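You operate a simulated robot arm through the tools that you are given. There is no shell and no other tool.

The job below is to be done with a simulated two-armed robot. You get a single attempt, and the scene is never put back.

## Task
Strip the wound sliver off the reel into its tray and zero the counter.
Fine: roller up and the sliver end back on the can before you pull the green reel knob; knob back, roller down after.

It is judged by the outcome, as a careful person would: the job done as asked, and still so three seconds after it is handed in. It fails if anything else is knocked over, pushed out of place, dropped, spilled or broken.

## Robot
Two 6-joint arms with two-finger parallel grippers on one trunk that stands fixed in place. Base frame: the origin is at the foot of the trunk, x ahead of it, y to its left, z up. Lengths are in m, angles in degrees, forces in N, time in s.
The left shoulder is at [-0.083, 0.177, 0.82], the right one opposite. With the tool pointing down near the work surface each hand reaches from about 0.1 to 0.62 m from the base axis, measured 20 degrees to its own side. Payload 1.57 kg a hand.
Tool frame (each hand has its own): the origin (TCP) lies between the finger pads and is the grasp point; the fingertips stand 0.03 m ahead of it; z points along the fingers, y is the line along which they close. Largest opening 0.08 m; finger width 0.017, thickness 0.012; the body of the gripper, 0.04 by 0.082 m, starts 0.08 m behind the TCP.
Orientation is that of the tool frame in the base frame, as a unit quaternion [x, y, z, w]. With the fingers straight down and closing along the base's y, the tool's x points along the base's -x, its y along +y and its z along -z.

## Interface
- The arms move only by the tool arm_command. It takes "left_increments", "right_increments" or both (then of equal length, played together; a hand with none holds still); each is a list of rows, each an object (a shift or turn left out is 0, a gripper value left out holds the last) with "slide": the shift along the base's x, y, z in units of 30 mm (1.0 is 30 mm), a list of three; "rotation": the turn, a rotation vector about the base's x, y, z in units of 8 degrees (1.0 is 8 degrees), a list of three. In form: [{"slide": [dx, dy, dz], "rotation": [rx, ry, rz]}, ...]. A call has 1 to 20 rows; each row shifts and turns the commanded pose from where the row before left it. "left_grip" and "right_grip" are, for a hand that has rows, the gripper command, from -1 (shut) to 1 (fully open), values between in proportion, set as the call begins (left out, the last holds). A call with a number of a shift or a turn outside -1 to 1 is refused whole. A row lasts 0.2 s, in which the tool goes at most 0.05 m and 8.6 degrees; a call with a longer step from one row to the next is refused whole, and so is a gripper value outside its range. A pose out of reach is approached as far as the arm can. The call stops where the force on the tool passes 60 N (or 10 N more than at its start, if that is more) or the arm is blocked; 0.2 s more then pass. The fingers move at their own pace (about 0.072 m/s each) and stop on an object; they squeeze with about 21 N. The grip force told is the motor's: it shows also when the fingers shut on nothing. Time passes only in rows, and 0.2 s behind the last, so rows that do not move let the fingers close. The reply holds the time, the measured pose of the TCP, the force on the tool along the base axes, the opening and the grip force, in the units named above and with some noise, with the torque about the TCP (base axes, N m) and any sound that the robot's microphone picked up.
- Cameras (640 x 400 px; columns grow to the right, rows downward): "scene" is now at [0.0341, -0.0143, 1.5374]; the picture's right is [-0.19, -0.98, 0.00], its down [-0.77, 0.15, -0.62] and it looks along [0.60, -0.12, -0.79] (base axes); focal length 229 px, centre (320, 200). "left" rides on the left gripper at [0.072, 0.007, -0.122] in its tool frame; the picture's right is [-0.09, 1.00, 0.00], its down [-0.84, -0.08, -0.54] and it looks along [-0.54, -0.05, 0.84] (tool axes); focal length 238 px, centre (320, 200). "right" rides on the right gripper at [0.072, -0.007, -0.122] in its tool frame; the picture's right is [0.09, 1.00, 0.00], its down [-0.84, 0.08, -0.54] and it looks along [-0.54, 0.05, 0.84] (tool axes); focal length 238 px, centre (320, 200).
- get_image(camera): a new picture of that camera. No time passes.
- lift_body(by): moves the trunk up (or, below 0, down) by that many m; the arms and the scene camera ride with it, the base frame stays. It gives what a move gives, with no picture.
- turn_head(pan, tilt): turns the head with the scene camera to pan (to the left, within 143 degrees either way) and tilt (down, from -29 to 69), counted from straight ahead of the robot (the tilt from the chest, where the trunk bows). It gives what a move gives.
- point_at(camera, pixels): for up to 12 pixels [column, row] of the newest picture of that camera ("zoom" is the newest enlarged one), the place [x, y, z] in the base frame of the surface seen there, good to about 0.003 m. No time passes.
- zoom(camera, box): a new picture of the part [left, top, right, bottom] of that camera's present view, enlarged. No time passes.
- job_done(): hands the job in; it is judged then, once.

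Unless the task says otherwise, let go and move clear before handing in.

The tools are called after "Request:" by a JSON object that holds its "method" and its "body". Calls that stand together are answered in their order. arm_command: Moves the arms, as the interface text tells. Its arguments: {"type":"object","properties":{"left_increments":{"type":"array","items":{"type":"object","properties":{"slide":{"type":"array","items":{"type":"number"}},"rotation":{"type":"array","items":{"type":"number"}}}}},"left_grip":{"type":"number"},"right_increments":{"type":"array","items":{"type":"object","properties":{"slide":{"type":"array","items":{"type":"number"}},"rotation":{"type":"array","items":{"type":"number"}}}}},"right_grip":{"type":"number"}},"required":[]} The other tools are called the same way: lift_body (by) moves the trunk up or down; turn_head (pan, tilt) turns the head that bears the scene camera; get_image (camera) takes a picture; point_at (camera, pixels) gives the place of the surface under pixels of a picture; zoom (camera, box) takes an enlarged picture of a part of a camera's view; job_done () hands the job in.

At the start:

```text
t: 0.0
left_ee_pos: [0.4131, 0.0078, 1.2555]
left_tool_rot: [0.0, 1.0, 0.0, 0.0]
left_wrist_force: [-0.7, 0.4, 0.6]
left_torque: [-0.02, 0.04, -0.04]
left_width: 0.08
left_grasp_force: 0.0
right_ee_pos: [0.3286, -0.3696, 1.306]
right_tool_rot: [0.0, 1.0, 0.0, 0.0]
right_wrist_force: [0.5, -0.4, -0.7]
right_torque: [-0.04, -0.03, 0.02]
right_width: 0.0803
right_grasp_force: 0.1
trunk travel left (down, up): [-0.263, 0.064]
head pan, tilt (commanded): [-11.1, 52.0]
```

scene: 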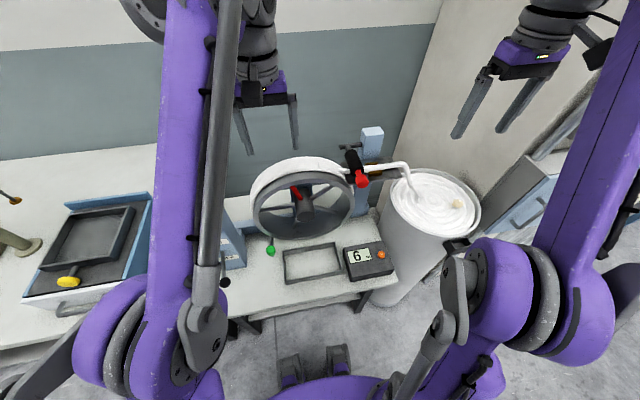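
right: 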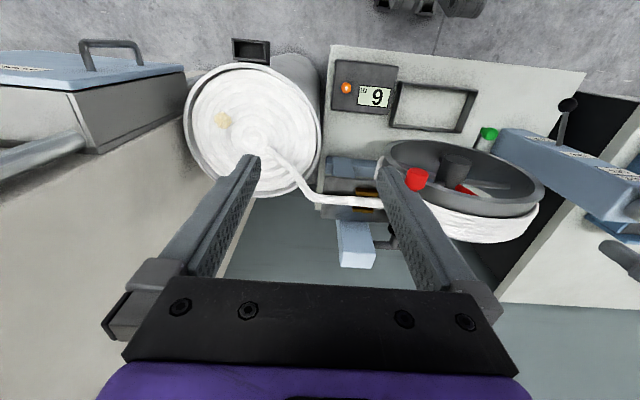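
left: 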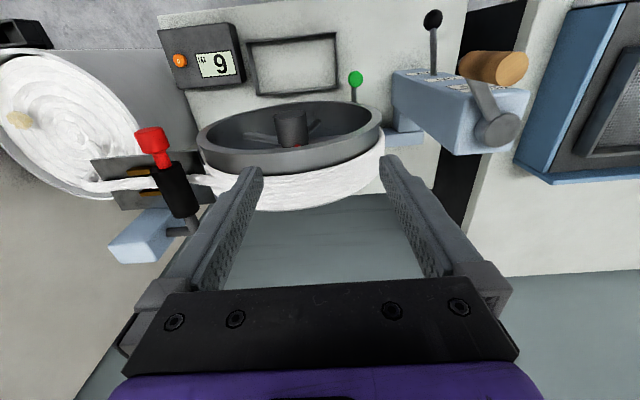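

The scene shows the reel with white sliver at about (305,200), the red-tipped roller lever near (360,178), the green knob at (271,250), the counter box at (368,260) with an orange button, and the can at (435,210). I'll enlarge these before moving.

Request:
{"method": "zoom", "body": {"camera": "scene", "box": [220, 120, 420, 300]}}

Request:
{"method": "zoom", "body": {"camera": "scene", "box": [320, 120, 490, 230]}}

Request:
{"method": "zoom", "body": {"camera": "left", "box": [60, 0, 400, 280]}}

Request:
{"method": "zoom", "body": {"camera": "right", "box": [180, 30, 580, 290]}}

```text
2.22 times, centred on (320, 210) of scene
```

zoom: 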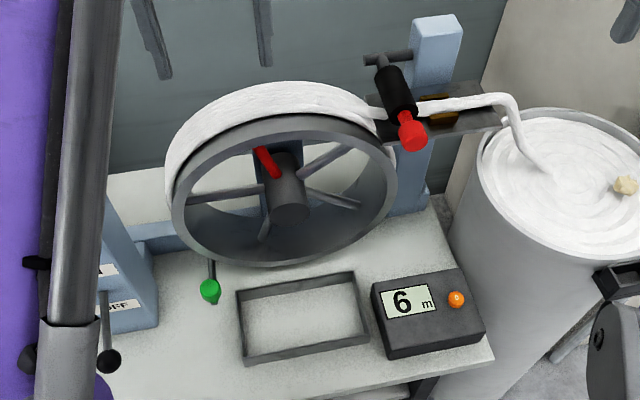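

```text
3.64 times, centred on (405, 175) of scene
```

zoom: 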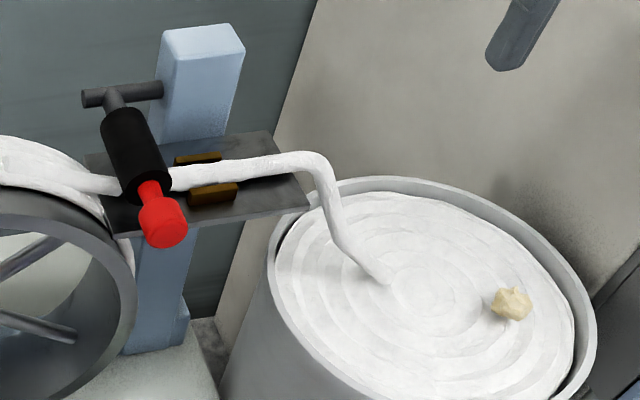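

```text
1.43 times, centred on (230, 140) of left
```

zoom: 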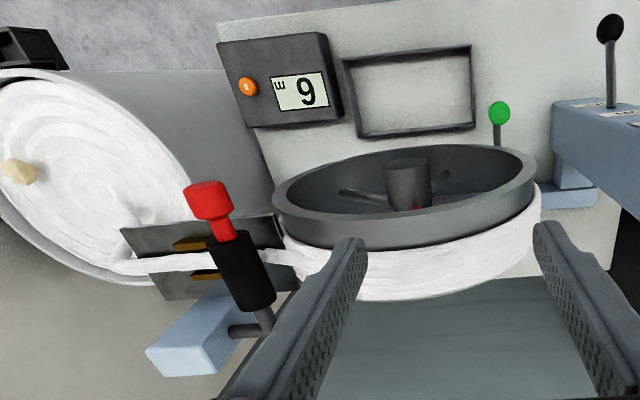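

```text
1.54 times, centred on (380, 160) of right
```

zoom: 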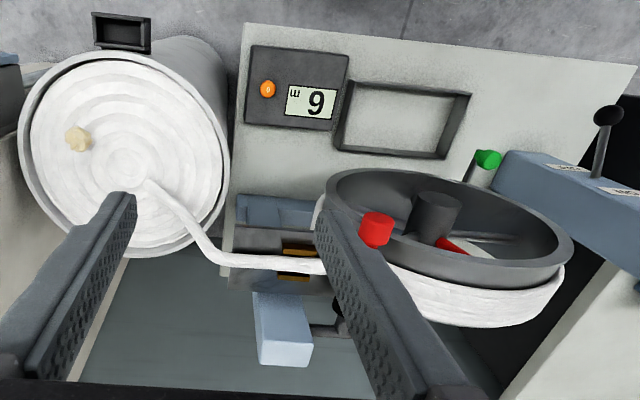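

The first zooms show a 6 m counter, an ON/OFF-like lever box at the reel's left, and the strand running under the black roller through brass guides onto the reel. I'll read the labels and take measured points of the main parts.

Request:
{"method": "zoom", "body": {"camera": "left", "box": [380, 0, 560, 160]}}

Request:
{"method": "zoom", "body": {"camera": "scene", "box": [210, 210, 290, 300]}}

Request:
{"method": "zoom", "body": {"camera": "right", "box": [440, 80, 640, 220]}}

Request:
{"method": "point_at", "body": {"camera": "scene", "pixels": [[362, 180], [355, 163], [345, 148], [271, 250], [382, 254], [360, 256], [312, 262], [373, 134], [408, 185], [385, 166], [435, 215], [457, 203]]}}

Request:
{"method": "point_at", "body": {"camera": "left", "pixels": [[152, 140], [176, 185], [192, 220], [355, 79], [179, 60], [220, 64], [290, 65], [125, 185], [290, 120], [290, 190], [140, 240], [105, 165]]}}

```text
2.50 times, centred on (470, 80) of left
```

zoom: 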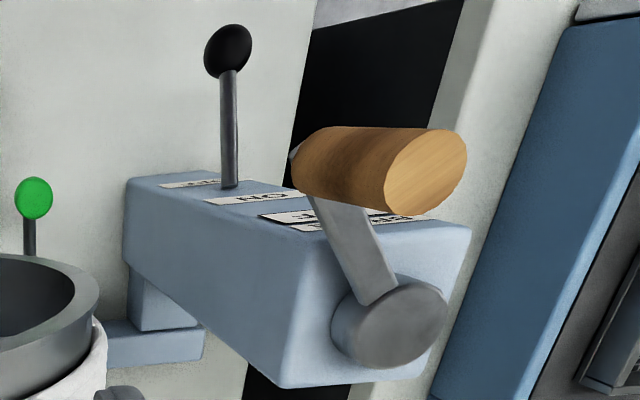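

```text
4.44 times, centred on (250, 255) of scene
```

zoom: 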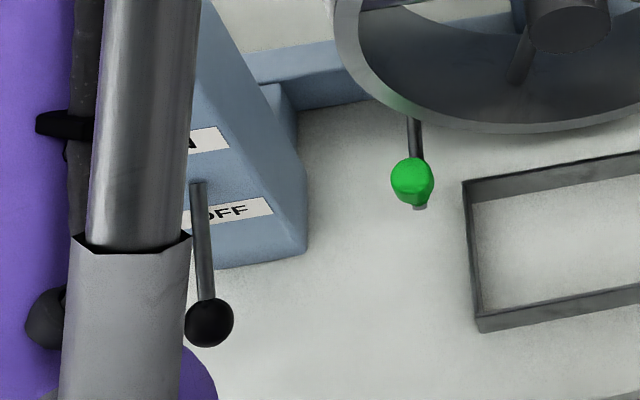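

```text
2.86 times, centred on (540, 150) of right
```

zoom: 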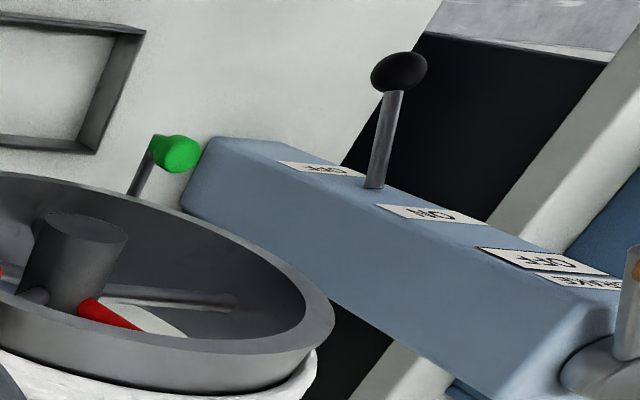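

```text
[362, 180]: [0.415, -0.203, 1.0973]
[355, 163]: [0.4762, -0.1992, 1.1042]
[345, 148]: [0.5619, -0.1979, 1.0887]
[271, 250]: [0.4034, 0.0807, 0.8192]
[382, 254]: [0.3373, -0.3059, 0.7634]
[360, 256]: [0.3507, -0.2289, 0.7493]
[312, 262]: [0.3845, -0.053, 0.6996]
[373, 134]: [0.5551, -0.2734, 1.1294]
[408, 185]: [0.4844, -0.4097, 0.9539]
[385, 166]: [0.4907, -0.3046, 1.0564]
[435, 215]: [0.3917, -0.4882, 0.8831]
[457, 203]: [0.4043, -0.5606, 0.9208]
```

```text
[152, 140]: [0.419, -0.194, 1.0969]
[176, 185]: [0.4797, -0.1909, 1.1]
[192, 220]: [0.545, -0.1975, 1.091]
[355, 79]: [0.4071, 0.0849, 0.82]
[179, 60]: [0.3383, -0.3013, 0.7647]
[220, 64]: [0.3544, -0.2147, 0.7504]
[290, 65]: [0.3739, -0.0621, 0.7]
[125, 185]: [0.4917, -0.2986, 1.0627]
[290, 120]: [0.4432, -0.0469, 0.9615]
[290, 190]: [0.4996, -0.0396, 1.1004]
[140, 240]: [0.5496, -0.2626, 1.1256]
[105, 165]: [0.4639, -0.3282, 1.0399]
```

The lever box seems to carry OFF/ON and BRAKE-type labels, partly hidden by the left arm. I'll measure the box, lever and crank, then move the left arm aside.

Request:
{"method": "point_at", "body": {"camera": "left", "pixels": [[432, 19], [433, 70], [400, 72], [495, 68], [490, 105], [500, 130], [440, 80], [470, 110], [560, 100], [355, 100], [380, 130], [296, 145]]}}

Request:
{"method": "point_at", "body": {"camera": "right", "pixels": [[567, 104], [556, 145], [488, 133], [415, 180], [460, 190], [540, 190], [300, 165], [250, 140], [220, 120], [345, 200], [350, 240], [350, 165]]}}

Request:
{"method": "arm_command", "body": {"left_increments": [{"slide": [0, 1, 0.3]}, {"slide": [0, 1, 0.3]}, {"slide": [0, 1, 0.3]}, {"slide": [0, 1, 0]}, {"slide": [0, 1, 0]}, {"slide": [0, 1, 0]}, {"slide": [0, 1, 0]}, {"slide": [0, 1, 0]}]}}

```text
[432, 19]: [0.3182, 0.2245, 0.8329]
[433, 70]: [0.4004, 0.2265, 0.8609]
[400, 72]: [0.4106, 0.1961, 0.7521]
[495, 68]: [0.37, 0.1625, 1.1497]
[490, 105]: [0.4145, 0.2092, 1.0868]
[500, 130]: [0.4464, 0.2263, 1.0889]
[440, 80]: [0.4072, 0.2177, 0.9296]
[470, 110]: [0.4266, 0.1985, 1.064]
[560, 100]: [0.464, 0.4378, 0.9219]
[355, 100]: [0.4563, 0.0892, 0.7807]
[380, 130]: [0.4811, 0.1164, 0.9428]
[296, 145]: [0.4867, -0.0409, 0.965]
```

```text
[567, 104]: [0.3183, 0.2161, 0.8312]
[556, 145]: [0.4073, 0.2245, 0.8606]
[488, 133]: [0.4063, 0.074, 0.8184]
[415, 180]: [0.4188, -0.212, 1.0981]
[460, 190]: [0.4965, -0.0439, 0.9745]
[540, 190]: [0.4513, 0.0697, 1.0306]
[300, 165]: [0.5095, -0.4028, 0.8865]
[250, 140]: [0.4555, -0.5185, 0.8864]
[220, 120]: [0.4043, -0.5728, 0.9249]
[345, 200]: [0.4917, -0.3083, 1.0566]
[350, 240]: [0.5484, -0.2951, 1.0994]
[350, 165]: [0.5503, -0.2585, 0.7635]
```

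```text
t: 1.8
left_ee_pos: [0.4136, 0.2499, 1.2808]
left_tool_rot: [0.0, 1.0, 0.0, 0.0]
left_wrist_force: [0.3, -0.4, 0.1]
left_torque: [0.0, 0.01, 0.02]
left_width: 0.0802
left_grasp_force: 0.0
right_ee_pos: [0.3269, -0.3691, 1.3065]
right_tool_rot: [-0.001, 1.0, -0.001, 0.0]
right_wrist_force: [0.9, 0.1, 0.1]
right_torque: [-0.05, 0.01, 0.03]
right_width: 0.08
right_grasp_force: 0.1
trunk travel left (down, up): [-0.263, 0.064]
head pan, tilt (commanded): [-11.1, 52.0]
```

Request:
{"method": "get_image", "body": {"camera": "scene"}}

Request:
{"method": "get_image", "body": {"camera": "left"}}

```text
taken
```

scene: 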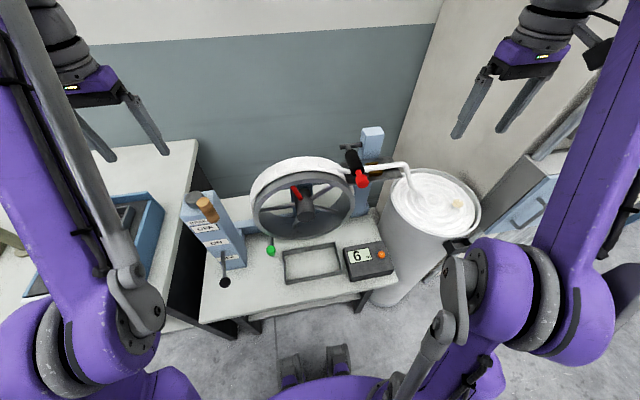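

```text
taken
```

left: 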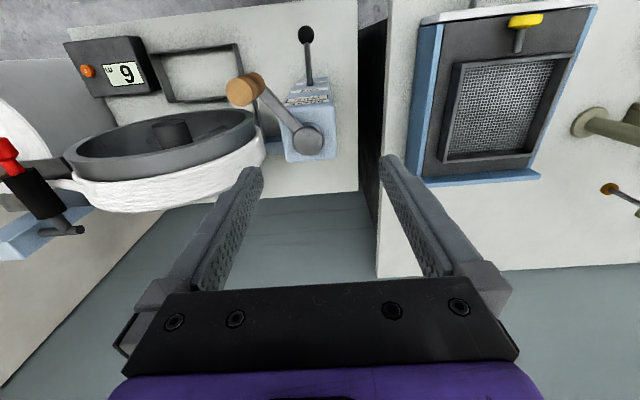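

The whole wrap-reel bench is now visible, with the lever box at scene (215,240) between the reel and the cabinet. I'll zoom in on its labels and on the reel.

Request:
{"method": "zoom", "body": {"camera": "scene", "box": [170, 180, 270, 300]}}

Request:
{"method": "zoom", "body": {"camera": "scene", "box": [240, 140, 370, 290]}}

Request:
{"method": "zoom", "body": {"camera": "left", "box": [220, 20, 360, 180]}}

```text
3.33 times, centred on (220, 240) of scene
```

zoom: 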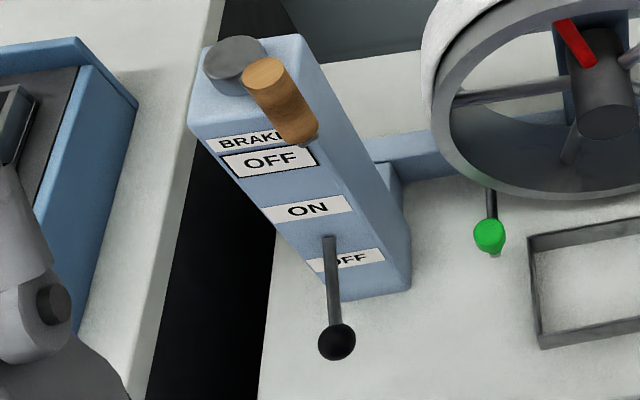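

```text
2.67 times, centred on (305, 215) of scene
```

zoom: 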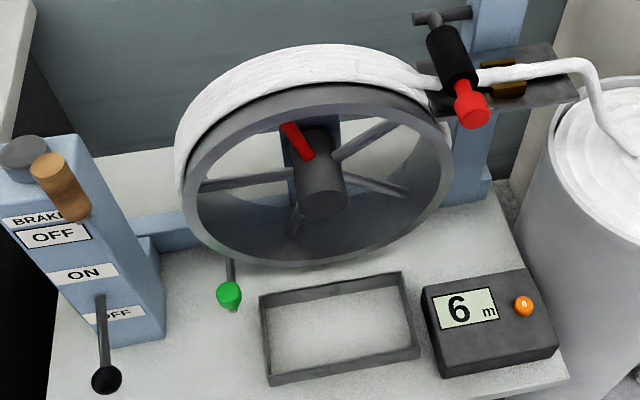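

```text
2.50 times, centred on (290, 100) of left
```

zoom: 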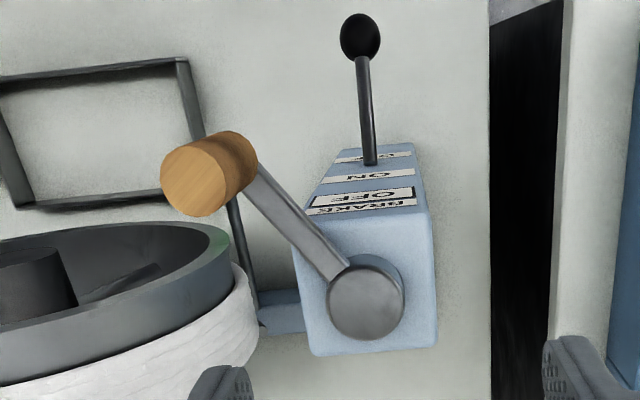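

The zooms show BRAKE with an "OFF" plate, and ON/OFF labels with the lever pointing low toward OFF. Next I'll look closely at the roller, the strand and the green knob.

Request:
{"method": "zoom", "body": {"camera": "scene", "box": [330, 120, 420, 200]}}

Request:
{"method": "zoom", "body": {"camera": "scene", "box": [250, 200, 300, 260]}}

Request:
{"method": "zoom", "body": {"camera": "left", "box": [0, 20, 280, 260]}}

Request:
{"method": "point_at", "body": {"camera": "scene", "pixels": [[270, 238], [268, 232], [302, 190], [225, 283], [222, 252], [217, 242], [212, 228], [207, 209], [193, 200], [228, 258], [222, 275], [305, 215]]}}

```text
5.00 times, centred on (375, 160) of scene
```

zoom: 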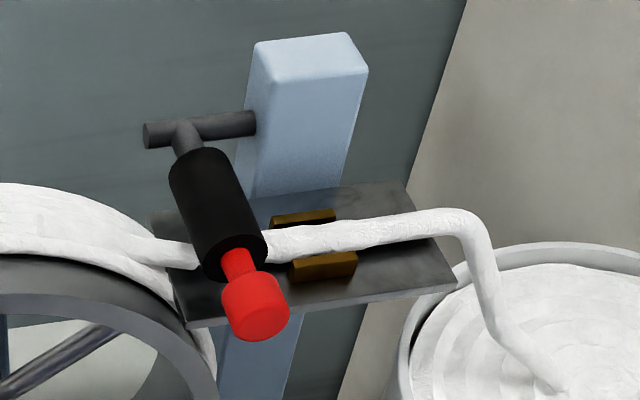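

```text
6.67 times, centred on (275, 230) of scene
```

zoom: 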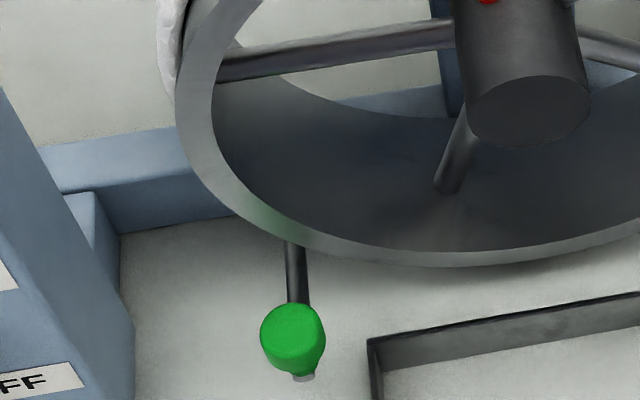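

```text
1.67 times, centred on (140, 140) of left
```

zoom: 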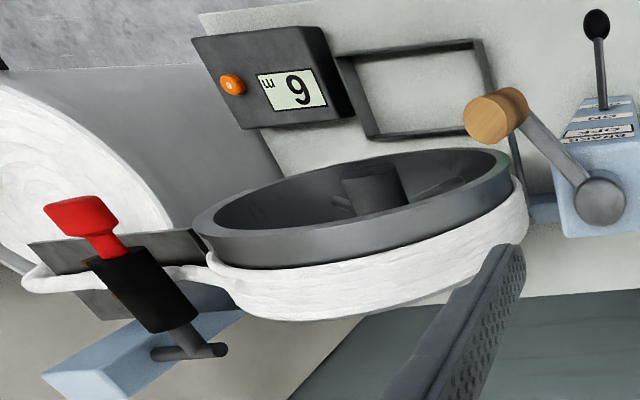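

```text
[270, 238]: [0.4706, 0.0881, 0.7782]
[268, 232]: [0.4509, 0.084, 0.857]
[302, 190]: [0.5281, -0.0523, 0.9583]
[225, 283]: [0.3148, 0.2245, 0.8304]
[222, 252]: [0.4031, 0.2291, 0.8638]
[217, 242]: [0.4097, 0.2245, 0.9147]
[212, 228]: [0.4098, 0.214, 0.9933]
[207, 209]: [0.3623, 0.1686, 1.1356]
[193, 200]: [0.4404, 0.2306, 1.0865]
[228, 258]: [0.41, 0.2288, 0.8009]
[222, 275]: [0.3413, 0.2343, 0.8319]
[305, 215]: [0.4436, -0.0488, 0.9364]
```

The drive lever slopes down toward OFF, so the reel is at rest. The roller arm pivots on a cross-pin at about x=0.55, so the red knob lifts in an arc around y. I'll measure the red knob, strand and guide from an enlarged view.

Request:
{"method": "zoom", "body": {"camera": "scene", "box": [330, 120, 420, 200]}}

Request:
{"method": "point_at", "body": {"camera": "zoom", "pixels": [[255, 310], [230, 300], [285, 305], [250, 285], [240, 265], [215, 215], [255, 215], [180, 180], [185, 130], [150, 130], [240, 122], [260, 335]]}}

Request:
{"method": "point_at", "body": {"camera": "zoom", "pixels": [[310, 235], [380, 230], [440, 220], [475, 230], [490, 280], [510, 330], [545, 375], [330, 265], [300, 218], [400, 280], [390, 200], [160, 245]]}}

```text
5.00 times, centred on (375, 160) of scene
```

zoom: 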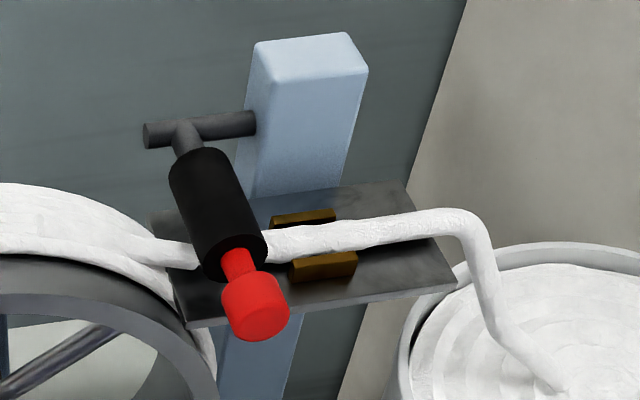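

```text
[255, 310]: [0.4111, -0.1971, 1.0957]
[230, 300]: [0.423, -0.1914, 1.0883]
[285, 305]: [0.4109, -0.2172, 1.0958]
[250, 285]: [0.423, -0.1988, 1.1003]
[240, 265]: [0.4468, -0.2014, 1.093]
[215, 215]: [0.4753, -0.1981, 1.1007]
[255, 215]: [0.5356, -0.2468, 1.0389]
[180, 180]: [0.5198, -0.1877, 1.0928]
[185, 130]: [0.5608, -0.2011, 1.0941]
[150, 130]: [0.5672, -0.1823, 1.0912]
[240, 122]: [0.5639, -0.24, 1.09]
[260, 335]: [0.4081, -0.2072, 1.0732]
```

```text
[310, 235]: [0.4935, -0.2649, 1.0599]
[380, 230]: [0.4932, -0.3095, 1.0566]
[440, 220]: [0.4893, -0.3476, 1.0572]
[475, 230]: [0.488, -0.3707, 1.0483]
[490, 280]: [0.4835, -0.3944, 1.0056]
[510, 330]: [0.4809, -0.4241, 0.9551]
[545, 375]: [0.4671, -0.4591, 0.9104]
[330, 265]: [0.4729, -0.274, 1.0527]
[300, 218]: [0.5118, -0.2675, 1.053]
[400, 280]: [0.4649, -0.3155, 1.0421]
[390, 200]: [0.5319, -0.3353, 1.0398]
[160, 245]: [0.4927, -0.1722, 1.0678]
```

The red knob is about 33 mm across, centred near [0.42, -0.204, 1.083], and the pivot pin is near x=0.565 at about the same height. I'll bring the right hand in front of and above it, tilted 45°, part open.

Request:
{"method": "arm_command", "body": {"right_increments": [{"slide": [0.0, 0.6, -0.2], "rotation": [0, -0.94, 0]}, {"slide": [0.0, 1, -0.4], "rotation": [0, -0.94, 0]}, {"slide": [0.0, 1, -0.8], "rotation": [0, -0.94, 0]}, {"slide": [0.2, 1, -1], "rotation": [0, -0.94, 0]}, {"slide": [0.2, 1, -1], "rotation": [0, -0.94, 0]}, {"slide": [0.2, 0.92, -1], "rotation": [0, -0.94, 0]}, {"slide": [0.2, 0, -1]}], "right_grip": 0.5}}

Request:
{"method": "get_image", "body": {"camera": "right"}}

Request:
{"method": "get_image", "body": {"camera": "scene"}}

```text
t: 3.4
left_ee_pos: [0.4138, 0.249, 1.2807]
left_tool_rot: [0.0, 1.0, 0.0, 0.0]
left_wrist_force: [0.2, -0.6, 0.3]
left_torque: [0.01, 0.01, 0.0]
left_width: 0.0801
left_grasp_force: 0.0
right_ee_pos: [0.3524, -0.2037, 1.1416]
right_tool_rot: [0.001, 0.923, -0.001, 0.384]
right_wrist_force: [0.2, 0.1, 0.1]
right_torque: [0.03, -0.02, 0.03]
right_width: 0.06
right_grasp_force: 0.0
trunk travel left (down, up): [-0.263, 0.064]
head pan, tilt (commanded): [-11.1, 52.0]
```

```text
taken
```

right: 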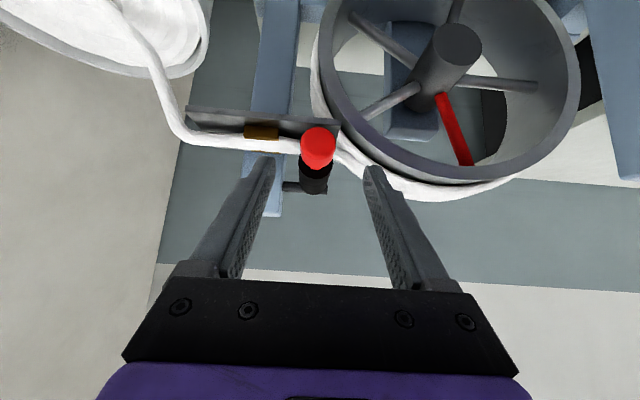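

```text
taken
```

scene: 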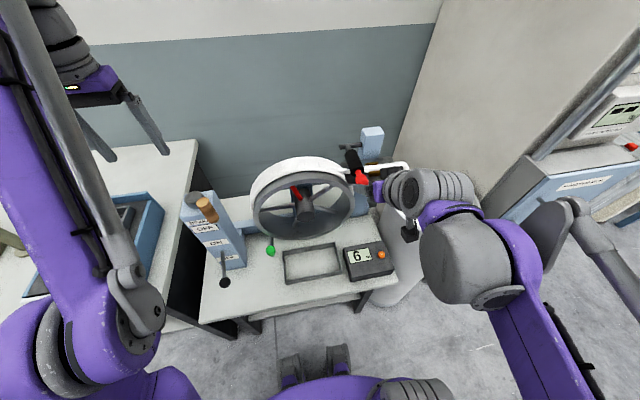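

The right camera shows the red knob at (318,148), centred between the fingers. I'll confirm its position and then advance onto it.

Request:
{"method": "point_at", "body": {"camera": "right", "pixels": [[318, 150], [318, 162], [306, 145], [331, 145], [318, 132], [300, 187], [315, 180], [260, 133], [200, 115], [335, 125]]}}

Request:
{"method": "zoom", "body": {"camera": "right", "box": [160, 60, 420, 220]}}

```text
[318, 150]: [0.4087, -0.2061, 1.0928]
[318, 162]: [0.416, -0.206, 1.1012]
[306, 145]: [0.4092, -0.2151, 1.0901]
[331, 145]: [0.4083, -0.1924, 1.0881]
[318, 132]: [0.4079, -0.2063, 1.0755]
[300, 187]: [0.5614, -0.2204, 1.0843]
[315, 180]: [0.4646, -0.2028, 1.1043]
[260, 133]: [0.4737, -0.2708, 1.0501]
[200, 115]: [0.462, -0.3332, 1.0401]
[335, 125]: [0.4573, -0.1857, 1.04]
```

```text
2.46 times, centred on (290, 140) of right
```

zoom: 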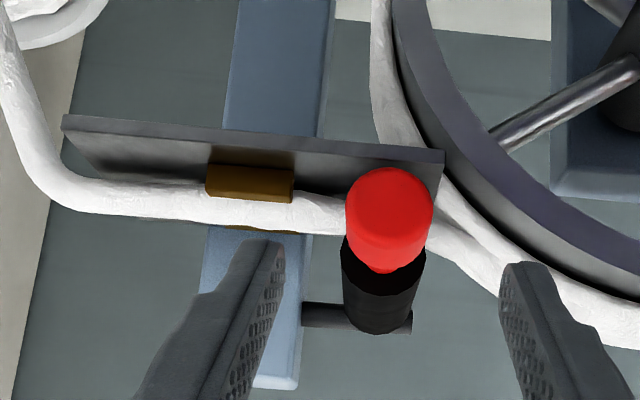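

The knob face is at x=0.408 with its centre near y=-0.204, z=1.085, and the hand is lined up with it. I'll go in along the tool axis with the gripper still open.

Request:
{"method": "arm_command", "body": {"right_increments": [{"slide": [0.7, 0, -0.6]}, {"slide": [0.7, 0, -0.6]}, {"slide": [0.68, 0, -0.6]}]}}

Request:
{"method": "get_image", "body": {"camera": "right"}}

```text
t: 4.2
left_ee_pos: [0.4143, 0.2484, 1.2816]
left_tool_rot: [0.001, 1.0, 0.0, 0.0]
left_wrist_force: [0.1, 0.6, -1.2]
left_torque: [0.0, 0.04, 0.03]
left_width: 0.0802
left_grasp_force: 0.0
right_ee_pos: [0.415, -0.2042, 1.0886]
right_tool_rot: [0.0, 0.924, -0.001, 0.383]
right_wrist_force: [0.3, 0.5, 0.6]
right_torque: [0.0, 0.01, 0.03]
right_width: 0.0599
right_grasp_force: 0.0
trunk travel left (down, up): [-0.263, 0.064]
head pan, tilt (commanded): [-11.1, 52.0]
```

```text
taken
```

right: 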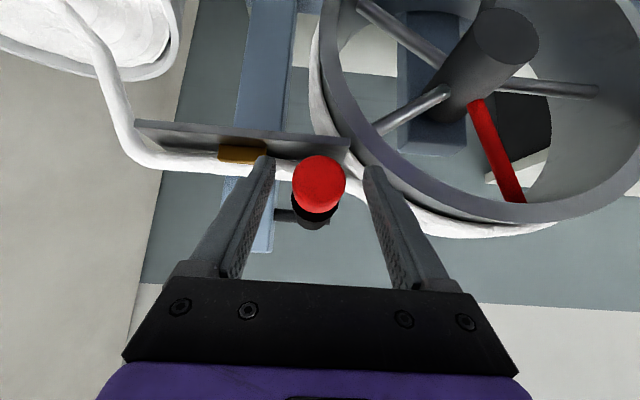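

The red knob at (318,185) is now between the finger pads. I'll close the fingers on it while holding still.

Request:
{"method": "arm_command", "body": {"right_increments": [{"slide": [0, 0, 0]}, {"slide": [0, 0, 0]}, {"slide": [0, 0, 0]}], "right_grip": -1}}

Request:
{"method": "get_image", "body": {"camera": "right"}}

```text
t: 5.0
left_ee_pos: [0.4129, 0.2483, 1.2817]
left_tool_rot: [0.001, 1.0, 0.001, 0.0]
left_wrist_force: [1.2, -0.5, -0.2]
left_torque: [-0.02, 0.04, 0.0]
left_width: 0.08
left_grasp_force: 0.0
right_ee_pos: [0.4132, -0.2042, 1.0898]
right_tool_rot: [-0.001, 0.923, 0.0, 0.385]
right_wrist_force: [-1.9, -8.5, 0.7]
right_torque: [-0.17, 0.02, 0.27]
right_width: 0.0313
right_grasp_force: 40.0
trunk travel left (down, up): [-0.263, 0.064]
head pan, tilt (commanded): [-11.1, 52.0]
```

```text
taken
```

right: 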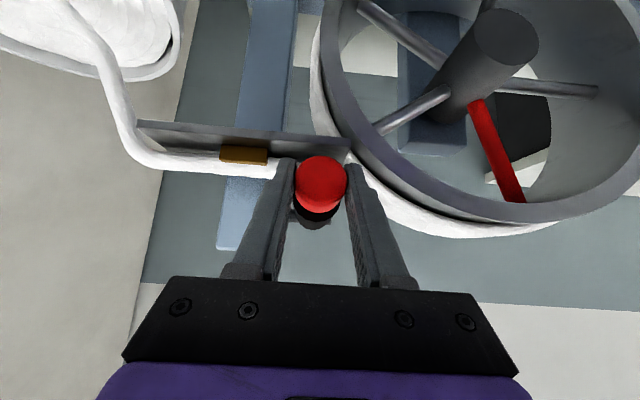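

The grip is firm (31 mm, on the knob). I'll lift the knob along its arc about the pivot, watching the force over the first 20°.

Request:
{"method": "arm_command", "body": {"right_increments": [{"slide": [0.02, -0.03, 0.44]}, {"slide": [0.057, 0, 0.44]}, {"slide": [0.1, 0, 0.43]}, {"slide": [0.13, 0, 0.42]}]}}

Request:
{"method": "get_image", "body": {"camera": "right"}}

Request:
{"method": "zoom", "body": {"camera": "scene", "box": [320, 110, 450, 210]}}

```text
t: 6.0
left_ee_pos: [0.4133, 0.2484, 1.2804]
left_tool_rot: [0.0, 1.0, 0.001, 0.0]
left_wrist_force: [0.0, 0.0, -0.9]
left_torque: [-0.04, -0.02, 0.03]
left_width: 0.0801
left_grasp_force: 0.0
right_ee_pos: [0.4229, -0.205, 1.141]
right_tool_rot: [0.0, 0.924, 0.0, 0.383]
right_wrist_force: [-5.1, -3.6, -8.6]
right_torque: [-0.09, 1.32, -0.08]
right_width: 0.0318
right_grasp_force: 40.4
trunk travel left (down, up): [-0.263, 0.064]
head pan, tilt (commanded): [-11.1, 52.0]
```

```text
taken
```

right: 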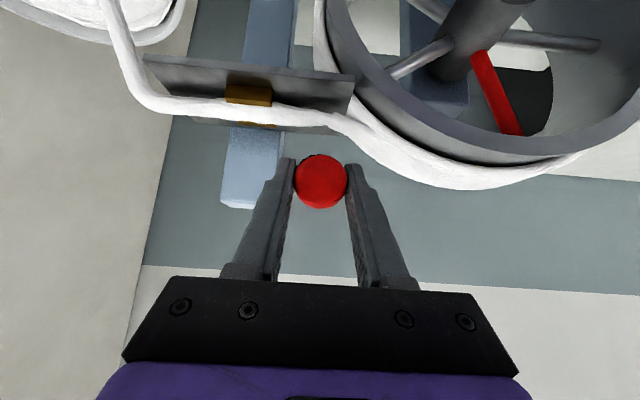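

```text
4.00 times, centred on (385, 160) of scene
```

zoom: 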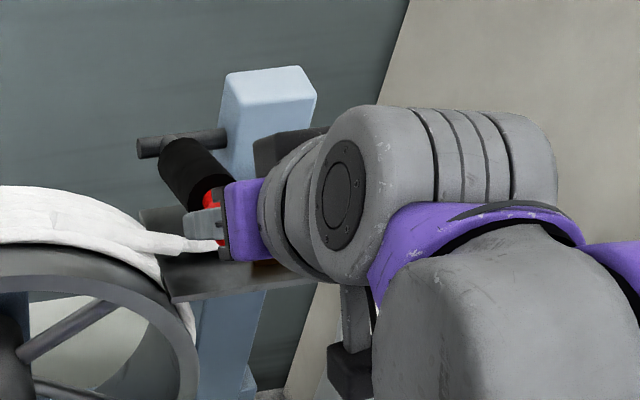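

The roller has lifted about 20° cleanly with low force. I'll keep going along the arc with a little tool rotation to relieve the twist.

Request:
{"method": "arm_command", "body": {"right_increments": [{"slide": [0.287, 0, 0.647], "rotation": [0, 0.5, 0]}, {"slide": [0.373, 0, 0.597], "rotation": [0, 0.5, 0]}, {"slide": [0.457, 0, 0.543], "rotation": [0, 0.5, 0]}, {"slide": [0.523, 0, 0.473], "rotation": [0, 0.5, 0]}]}}

Request:
{"method": "get_image", "body": {"camera": "right"}}

Request:
{"method": "zoom", "body": {"camera": "scene", "box": [320, 110, 450, 210]}}

```text
t: 7.0
left_ee_pos: [0.4149, 0.2482, 1.2809]
left_tool_rot: [0.0, 1.0, 0.0, -0.001]
left_wrist_force: [0.1, 0.1, -0.6]
left_torque: [0.01, -0.02, -0.04]
left_width: 0.0798
left_grasp_force: 0.1
right_ee_pos: [0.4741, -0.2045, 1.2107]
right_tool_rot: [0.001, 0.968, -0.001, 0.251]
right_wrist_force: [-1.8, -2.9, -9.3]
right_torque: [-0.12, 1.07, -0.04]
right_width: 0.0316
right_grasp_force: 40.5
trunk travel left (down, up): [-0.263, 0.064]
head pan, tilt (commanded): [-11.1, 52.0]
```

```text
taken
```

right: 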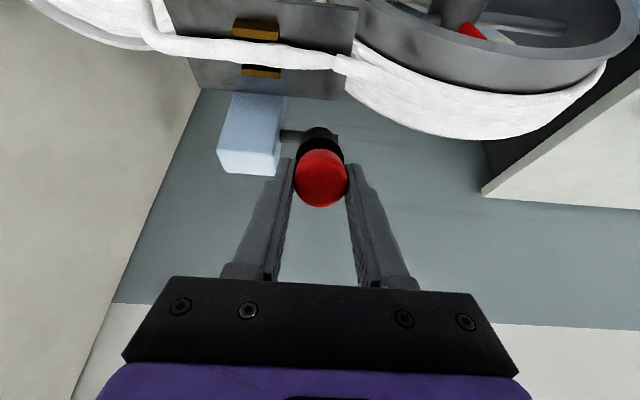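

```text
4.00 times, centred on (385, 160) of scene
```

zoom: 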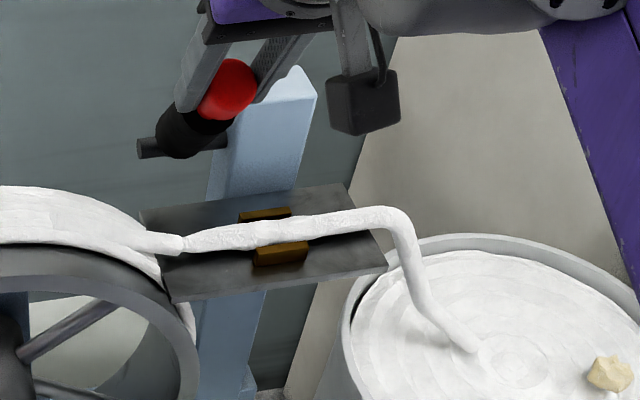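

With the roller at about 52°, the strand end is visible as a separate tapered tip at zoom (185,243) on the plate. I'll keep raising the roller and check whether it reaches a stop or rest.

Request:
{"method": "arm_command", "body": {"right_increments": [{"slide": [0.586, 0, 0.395], "rotation": [0, 0.4, 0]}, {"slide": [0.635, 0, 0.31], "rotation": [0, 0.4, 0]}]}}

Request:
{"method": "get_image", "body": {"camera": "right"}}

Request:
{"method": "zoom", "body": {"camera": "scene", "box": [320, 90, 450, 210]}}

```text
t: 7.6
left_ee_pos: [0.4137, 0.2502, 1.2815]
left_tool_rot: [0.0, 1.0, 0.0, 0.0]
left_wrist_force: [-0.8, -0.5, 0.5]
left_torque: [0.02, -0.02, -0.02]
left_width: 0.0799
left_grasp_force: 0.1
right_ee_pos: [0.5099, -0.2052, 1.2309]
right_tool_rot: [0.0, 0.98, 0.0, 0.197]
right_wrist_force: [-6.8, 7.0, -1.3]
right_torque: [-0.08, 1.1, -0.12]
right_width: 0.0314
right_grasp_force: 40.2
trunk travel left (down, up): [-0.263, 0.064]
head pan, tilt (commanded): [-11.1, 52.0]
```

```text
taken
```

right: 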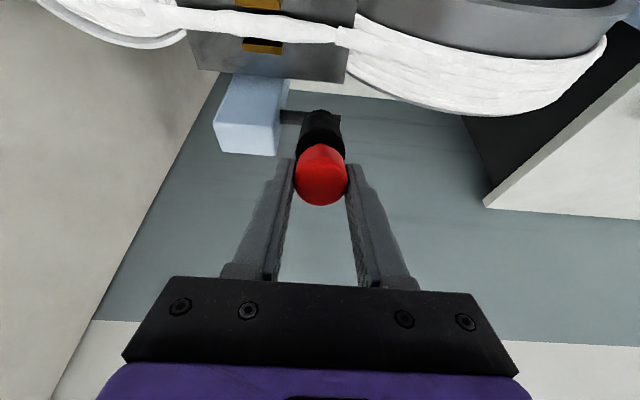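

```text
3.33 times, centred on (385, 150) of scene
```

zoom: 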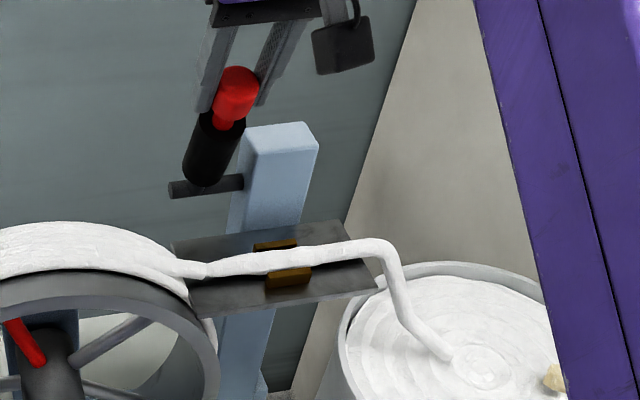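

The roller is at about 68° with small forces. I'll take it a further 16° toward upright and look for a stop.

Request:
{"method": "arm_command", "body": {"right_increments": [{"slide": [0.33, 0, 0.12], "rotation": [0, 0.3, 0]}, {"slide": [0.34, 0, 0.1], "rotation": [0, 0.3, 0]}, {"slide": [0.34, 0, 0.07], "rotation": [0, 0.3, 0]}, {"slide": [0.35, 0, 0.05], "rotation": [0, 0.3, 0]}]}}

Request:
{"method": "get_image", "body": {"camera": "right"}}

Request:
{"method": "zoom", "body": {"camera": "scene", "box": [320, 90, 450, 210]}}

```text
t: 8.6
left_ee_pos: [0.4092, 0.2485, 1.2821]
left_tool_rot: [0.0, 1.0, 0.0, 0.002]
left_wrist_force: [-0.1, 0.4, -1.1]
left_torque: [0.02, -0.02, 0.01]
left_width: 0.0798
left_grasp_force: 0.1
right_ee_pos: [0.5382, -0.2045, 1.2336]
right_tool_rot: [-0.001, 0.993, -0.001, 0.116]
right_wrist_force: [-8.8, -3.1, 32.7]
right_torque: [0.39, 0.37, 0.07]
right_width: 0.0317
right_grasp_force: 41.3
right hand out of reach, approached as far as the arm can: row 4
trunk travel left (down, up): [-0.263, 0.064]
head pan, tilt (commanded): [-11.1, 52.0]
```

```text
taken
```

right: 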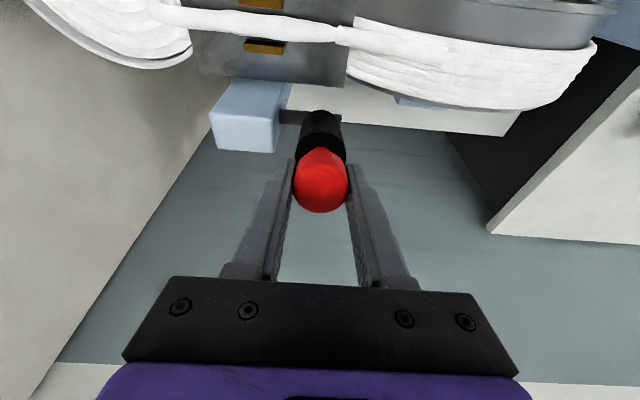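

```text
3.33 times, centred on (385, 150) of scene
```

zoom: 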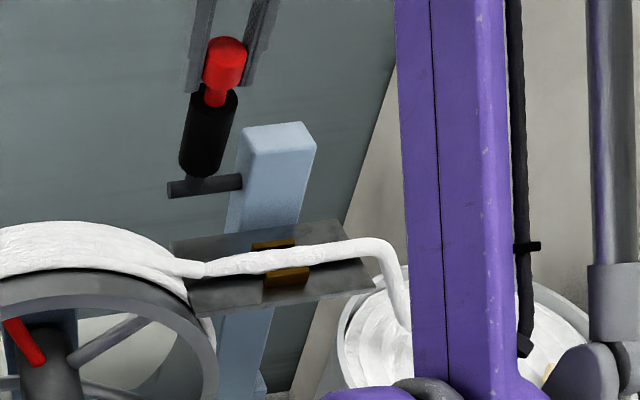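

The arm reached its limit with the roller nearly upright; the zoom shows red (225,60) almost straight above the pivot (205,185). I'll ease the vertical strain and measure the roller's angle.

Request:
{"method": "arm_command", "body": {"right_increments": [{"slide": [-0.1, 0, -0.05], "rotation": [0, -0.4, 0]}]}}

Request:
{"method": "zoom", "body": {"camera": "scene", "box": [330, 80, 410, 170]}}

Request:
{"method": "point_at", "body": {"camera": "zoom", "pixels": [[330, 110], [340, 145], [300, 250], [315, 210], [260, 390], [370, 380], [300, 375]]}}

```text
t: 9.0
left_ee_pos: [0.4108, 0.2491, 1.2828]
left_tool_rot: [-0.001, 1.0, 0.0, 0.002]
left_wrist_force: [0.4, 0.1, 0.2]
left_torque: [-0.03, 0.04, 0.01]
left_width: 0.08
left_grasp_force: 0.0
right_ee_pos: [0.5358, -0.2048, 1.2308]
right_tool_rot: [0.0, 0.989, -0.001, 0.145]
right_wrist_force: [-4.5, -5.3, 26.9]
right_torque: [0.34, -0.22, 0.17]
right_width: 0.0318
right_grasp_force: 40.2
trunk travel left (down, up): [-0.263, 0.064]
head pan, tilt (commanded): [-11.1, 52.0]
```

```text
4.44 times, centred on (370, 125) of scene
```

zoom: 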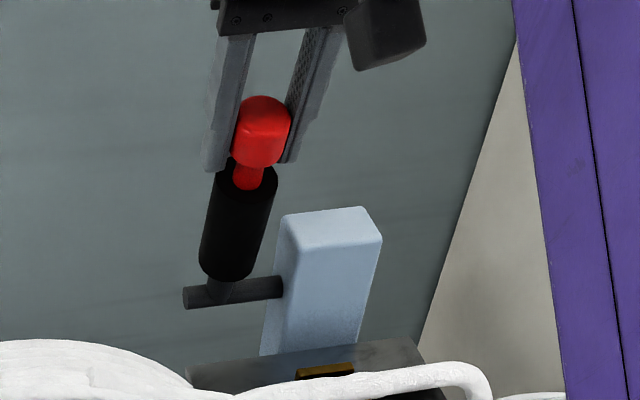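

```text
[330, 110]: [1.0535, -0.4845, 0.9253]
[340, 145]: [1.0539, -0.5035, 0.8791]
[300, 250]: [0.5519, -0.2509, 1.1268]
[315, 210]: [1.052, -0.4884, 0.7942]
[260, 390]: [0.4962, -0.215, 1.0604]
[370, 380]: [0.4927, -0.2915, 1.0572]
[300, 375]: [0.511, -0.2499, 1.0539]
```

The roller is close to upright and the hand is pressing toward the pivot with about 27 N. I'll ease up a few millimetres and measure the roller's points.

Request:
{"method": "arm_command", "body": {"right_increments": [{"slide": [0, 0.02, 0.1], "rotation": [0, 0, 0]}, {"slide": [0, 0, 0.05], "rotation": [0, 0, 0]}]}}

Request:
{"method": "zoom", "body": {"camera": "scene", "box": [330, 80, 410, 170]}}

Request:
{"method": "point_at", "body": {"camera": "zoom", "pixels": [[260, 110], [262, 145], [240, 200], [230, 250], [205, 297], [260, 290]]}}

```text
t: 9.6
left_ee_pos: [0.4156, 0.2485, 1.2815]
left_tool_rot: [0.0, 1.0, 0.0, -0.001]
left_wrist_force: [-0.6, 0.2, 0.3]
left_torque: [-0.01, 0.01, -0.01]
left_width: 0.0802
left_grasp_force: 0.0
right_ee_pos: [0.5403, -0.2047, 1.2323]
right_tool_rot: [-0.001, 0.99, -0.001, 0.141]
right_wrist_force: [-2.6, -1.2, -16.3]
right_torque: [-0.38, 0.98, -0.14]
right_width: 0.032
right_grasp_force: 40.3
trunk travel left (down, up): [-0.263, 0.064]
head pan, tilt (commanded): [-11.1, 52.0]
```

```text
4.44 times, centred on (370, 125) of scene
```

zoom: 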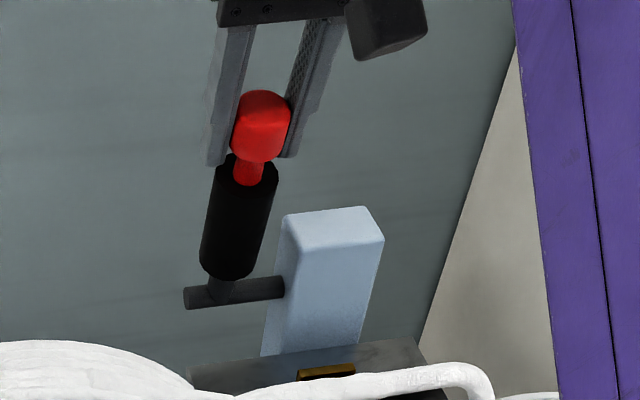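

```text
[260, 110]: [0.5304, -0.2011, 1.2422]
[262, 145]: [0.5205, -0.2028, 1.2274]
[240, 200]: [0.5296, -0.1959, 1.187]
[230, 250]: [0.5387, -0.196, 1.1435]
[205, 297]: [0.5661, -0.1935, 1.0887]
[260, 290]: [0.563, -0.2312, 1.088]
```

The roller leans about 12° from vertical (θ≈78°). The net torque about its pivot works out near zero, so it should stay put. I'll open the fingers without moving and watch.

Request:
{"method": "arm_command", "body": {"right_increments": [{"slide": [0, 0, 0]}, {"slide": [0, 0, 0]}], "right_grip": 0.3}}

Request:
{"method": "zoom", "body": {"camera": "scene", "box": [330, 80, 410, 170]}}

Request:
{"method": "get_image", "body": {"camera": "right"}}

```text
t: 10.2
left_ee_pos: [0.4139, 0.249, 1.2812]
left_tool_rot: [0.0, 1.0, 0.0, 0.001]
left_wrist_force: [0.4, 0.0, -1.2]
left_torque: [0.0, 0.01, 0.02]
left_width: 0.08
left_grasp_force: 0.0
right_ee_pos: [0.5387, -0.2042, 1.2346]
right_tool_rot: [0.0, 0.99, -0.001, 0.143]
right_wrist_force: [-1.0, -0.1, -0.4]
right_torque: [-0.03, -0.04, 0.01]
right_width: 0.0518
right_grasp_force: 0.1
trunk travel left (down, up): [-0.263, 0.064]
head pan, tilt (commanded): [-11.1, 52.0]
```

```text
4.44 times, centred on (370, 125) of scene
```

zoom: 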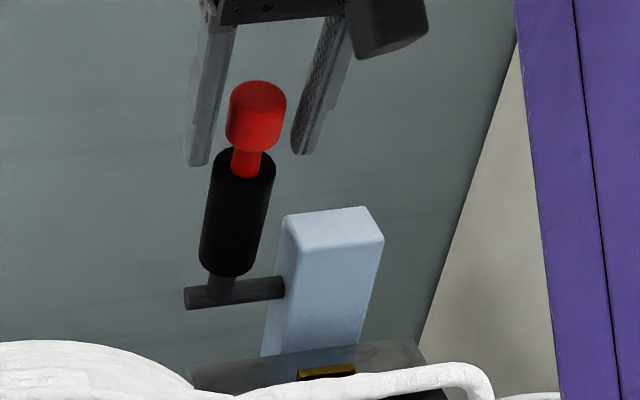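

```text
taken
```

right: 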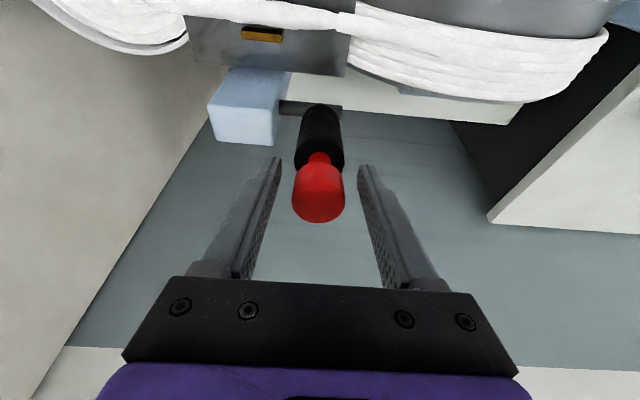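

The roller stays up by itself (red knob at zoom (255,115)). I'll back the right hand straight out toward −x and then look at the strand's end on the plate.

Request:
{"method": "arm_command", "body": {"right_increments": [{"slide": [-0.8, 0, 0.0]}, {"slide": [-1, 0, 0.0]}, {"slide": [-1, 0, 0]}, {"slide": [-1, 0, 0], "rotation": [0, 0.5, 0]}, {"slide": [-0.5, 0, 0], "rotation": [0, 0.5, 0]}]}}

Request:
{"method": "get_image", "body": {"camera": "right"}}

Request:
{"method": "get_image", "body": {"camera": "scene"}}

```text
t: 11.4
left_ee_pos: [0.4134, 0.2496, 1.2811]
left_tool_rot: [0.001, 1.0, 0.0, 0.0]
left_wrist_force: [0.9, 0.0, -0.1]
left_torque: [0.01, 0.0, 0.02]
left_width: 0.08
left_grasp_force: 0.0
right_ee_pos: [0.4084, -0.203, 1.2313]
right_tool_rot: [0.0, 0.997, 0.0, 0.073]
right_wrist_force: [0.6, -0.1, 0.2]
right_torque: [-0.01, 0.0, 0.02]
right_width: 0.0518
right_grasp_force: 0.0
trunk travel left (down, up): [-0.263, 0.064]
head pan, tilt (commanded): [-11.1, 52.0]
```

```text
taken
```

right: 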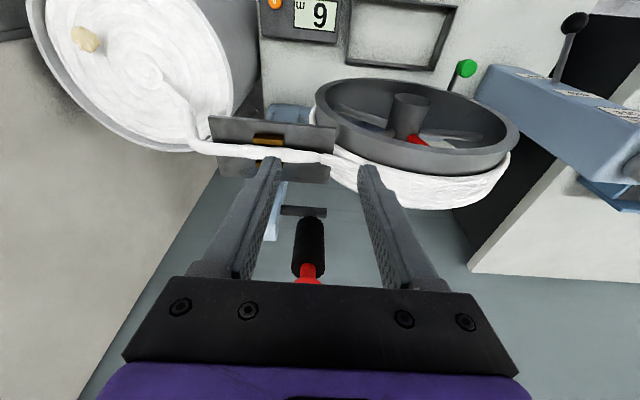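

```text
taken
```

scene: 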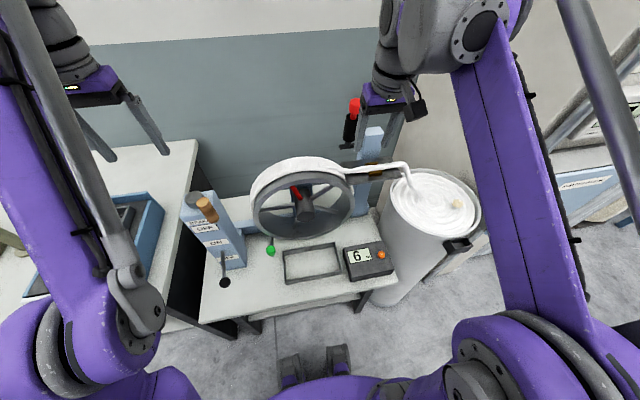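

The hand is clear and the roller stands up at scene (353,118). I'll enlarge the strand end and the can and take exact points.

Request:
{"method": "zoom", "body": {"camera": "scene", "box": [325, 140, 435, 210]}}

Request:
{"method": "point_at", "body": {"camera": "zoom", "pixels": [[60, 205], [110, 185], [150, 182], [175, 182], [200, 180], [250, 178], [300, 175], [350, 165], [420, 140], [450, 150], [480, 210], [500, 255]]}}

Request:
{"method": "zoom", "body": {"camera": "right", "box": [180, 100, 380, 220]}}

Request:
{"method": "point_at", "body": {"camera": "scene", "pixels": [[383, 205], [392, 180], [430, 169], [475, 195], [481, 222], [440, 237], [405, 232], [457, 203], [430, 225], [460, 225], [415, 185], [440, 240]]}}

```text
5.71 times, centred on (380, 175) of scene
```

zoom: 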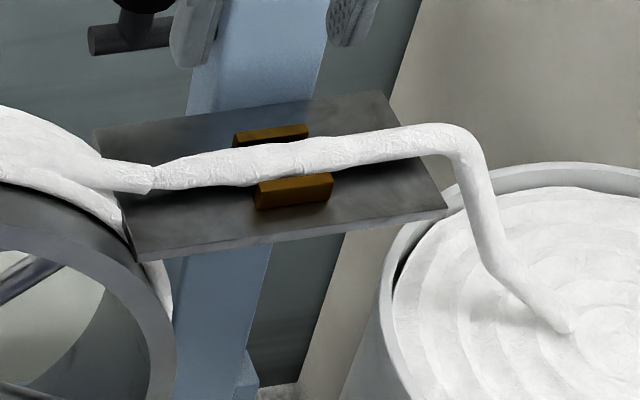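

```text
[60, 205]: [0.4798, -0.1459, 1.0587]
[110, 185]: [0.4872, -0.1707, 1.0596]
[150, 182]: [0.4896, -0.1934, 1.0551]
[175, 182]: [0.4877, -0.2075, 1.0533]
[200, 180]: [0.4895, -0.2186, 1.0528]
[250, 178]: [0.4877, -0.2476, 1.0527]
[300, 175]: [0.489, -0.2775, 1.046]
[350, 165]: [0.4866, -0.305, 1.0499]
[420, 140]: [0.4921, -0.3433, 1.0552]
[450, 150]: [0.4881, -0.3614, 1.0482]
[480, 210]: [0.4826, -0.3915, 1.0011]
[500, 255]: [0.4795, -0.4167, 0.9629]
```

```text
3.20 times, centred on (280, 160) of right
```

zoom: 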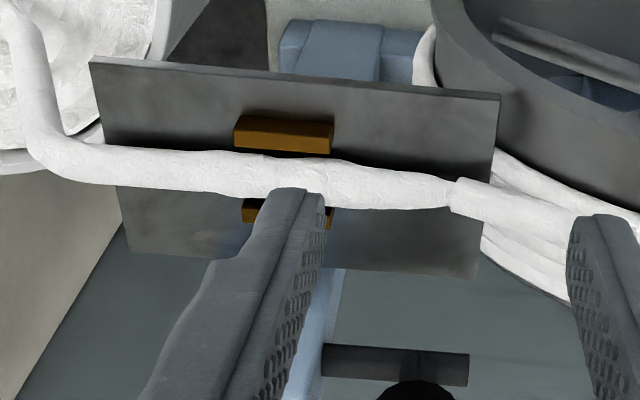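

```text
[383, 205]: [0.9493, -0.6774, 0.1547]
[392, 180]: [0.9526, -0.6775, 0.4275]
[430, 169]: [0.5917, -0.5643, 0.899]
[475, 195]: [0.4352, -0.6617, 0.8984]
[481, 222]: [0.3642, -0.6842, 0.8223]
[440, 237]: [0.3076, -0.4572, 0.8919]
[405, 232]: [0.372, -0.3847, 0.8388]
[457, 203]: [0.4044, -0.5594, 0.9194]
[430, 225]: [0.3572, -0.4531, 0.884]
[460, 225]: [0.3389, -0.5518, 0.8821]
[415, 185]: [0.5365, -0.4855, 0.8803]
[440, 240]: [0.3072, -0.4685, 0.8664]
```

The strand's tapered tip ends at about y=-0.20 on the plate, just touching the reel's tail end, and the can is centred near (0.45, -0.51) with sliver at z≈0.884. I'll measure the raised roller so the hand clears it.

Request:
{"method": "zoom", "body": {"camera": "scene", "box": [325, 85, 415, 165]}}

Request:
{"method": "point_at", "body": {"camera": "zoom", "pixels": [[165, 75], [160, 100], [185, 85], [145, 200], [135, 240], [125, 160], [165, 170], [265, 230], [230, 240], [310, 240], [100, 285], [170, 280]]}}

```text
5.00 times, centred on (370, 125) of scene
```

zoom: 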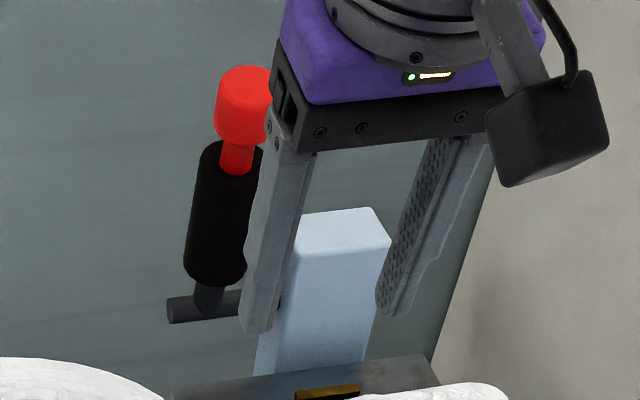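

```text
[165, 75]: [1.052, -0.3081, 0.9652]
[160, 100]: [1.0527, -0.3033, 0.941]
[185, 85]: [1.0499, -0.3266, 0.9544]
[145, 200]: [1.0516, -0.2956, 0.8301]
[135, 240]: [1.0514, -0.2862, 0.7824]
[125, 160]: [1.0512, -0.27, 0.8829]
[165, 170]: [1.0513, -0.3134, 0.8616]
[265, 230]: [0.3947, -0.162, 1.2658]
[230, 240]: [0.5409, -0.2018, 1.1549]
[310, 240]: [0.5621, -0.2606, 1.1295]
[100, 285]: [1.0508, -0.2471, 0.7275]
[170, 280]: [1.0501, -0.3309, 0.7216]
```

Request:
{"method": "point_at", "body": {"camera": "zoom", "pixels": [[240, 75], [240, 110], [235, 160], [215, 180], [210, 220], [205, 260], [190, 308], [225, 270], [300, 265], [380, 250], [345, 225]]}}

```text
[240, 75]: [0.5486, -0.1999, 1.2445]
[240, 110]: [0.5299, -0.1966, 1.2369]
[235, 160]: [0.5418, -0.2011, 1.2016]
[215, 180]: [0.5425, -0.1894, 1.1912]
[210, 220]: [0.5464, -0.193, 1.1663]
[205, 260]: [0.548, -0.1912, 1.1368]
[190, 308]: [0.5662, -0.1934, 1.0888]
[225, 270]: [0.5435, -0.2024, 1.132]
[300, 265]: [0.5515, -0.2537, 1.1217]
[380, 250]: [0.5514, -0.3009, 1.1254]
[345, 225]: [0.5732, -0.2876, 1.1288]
```

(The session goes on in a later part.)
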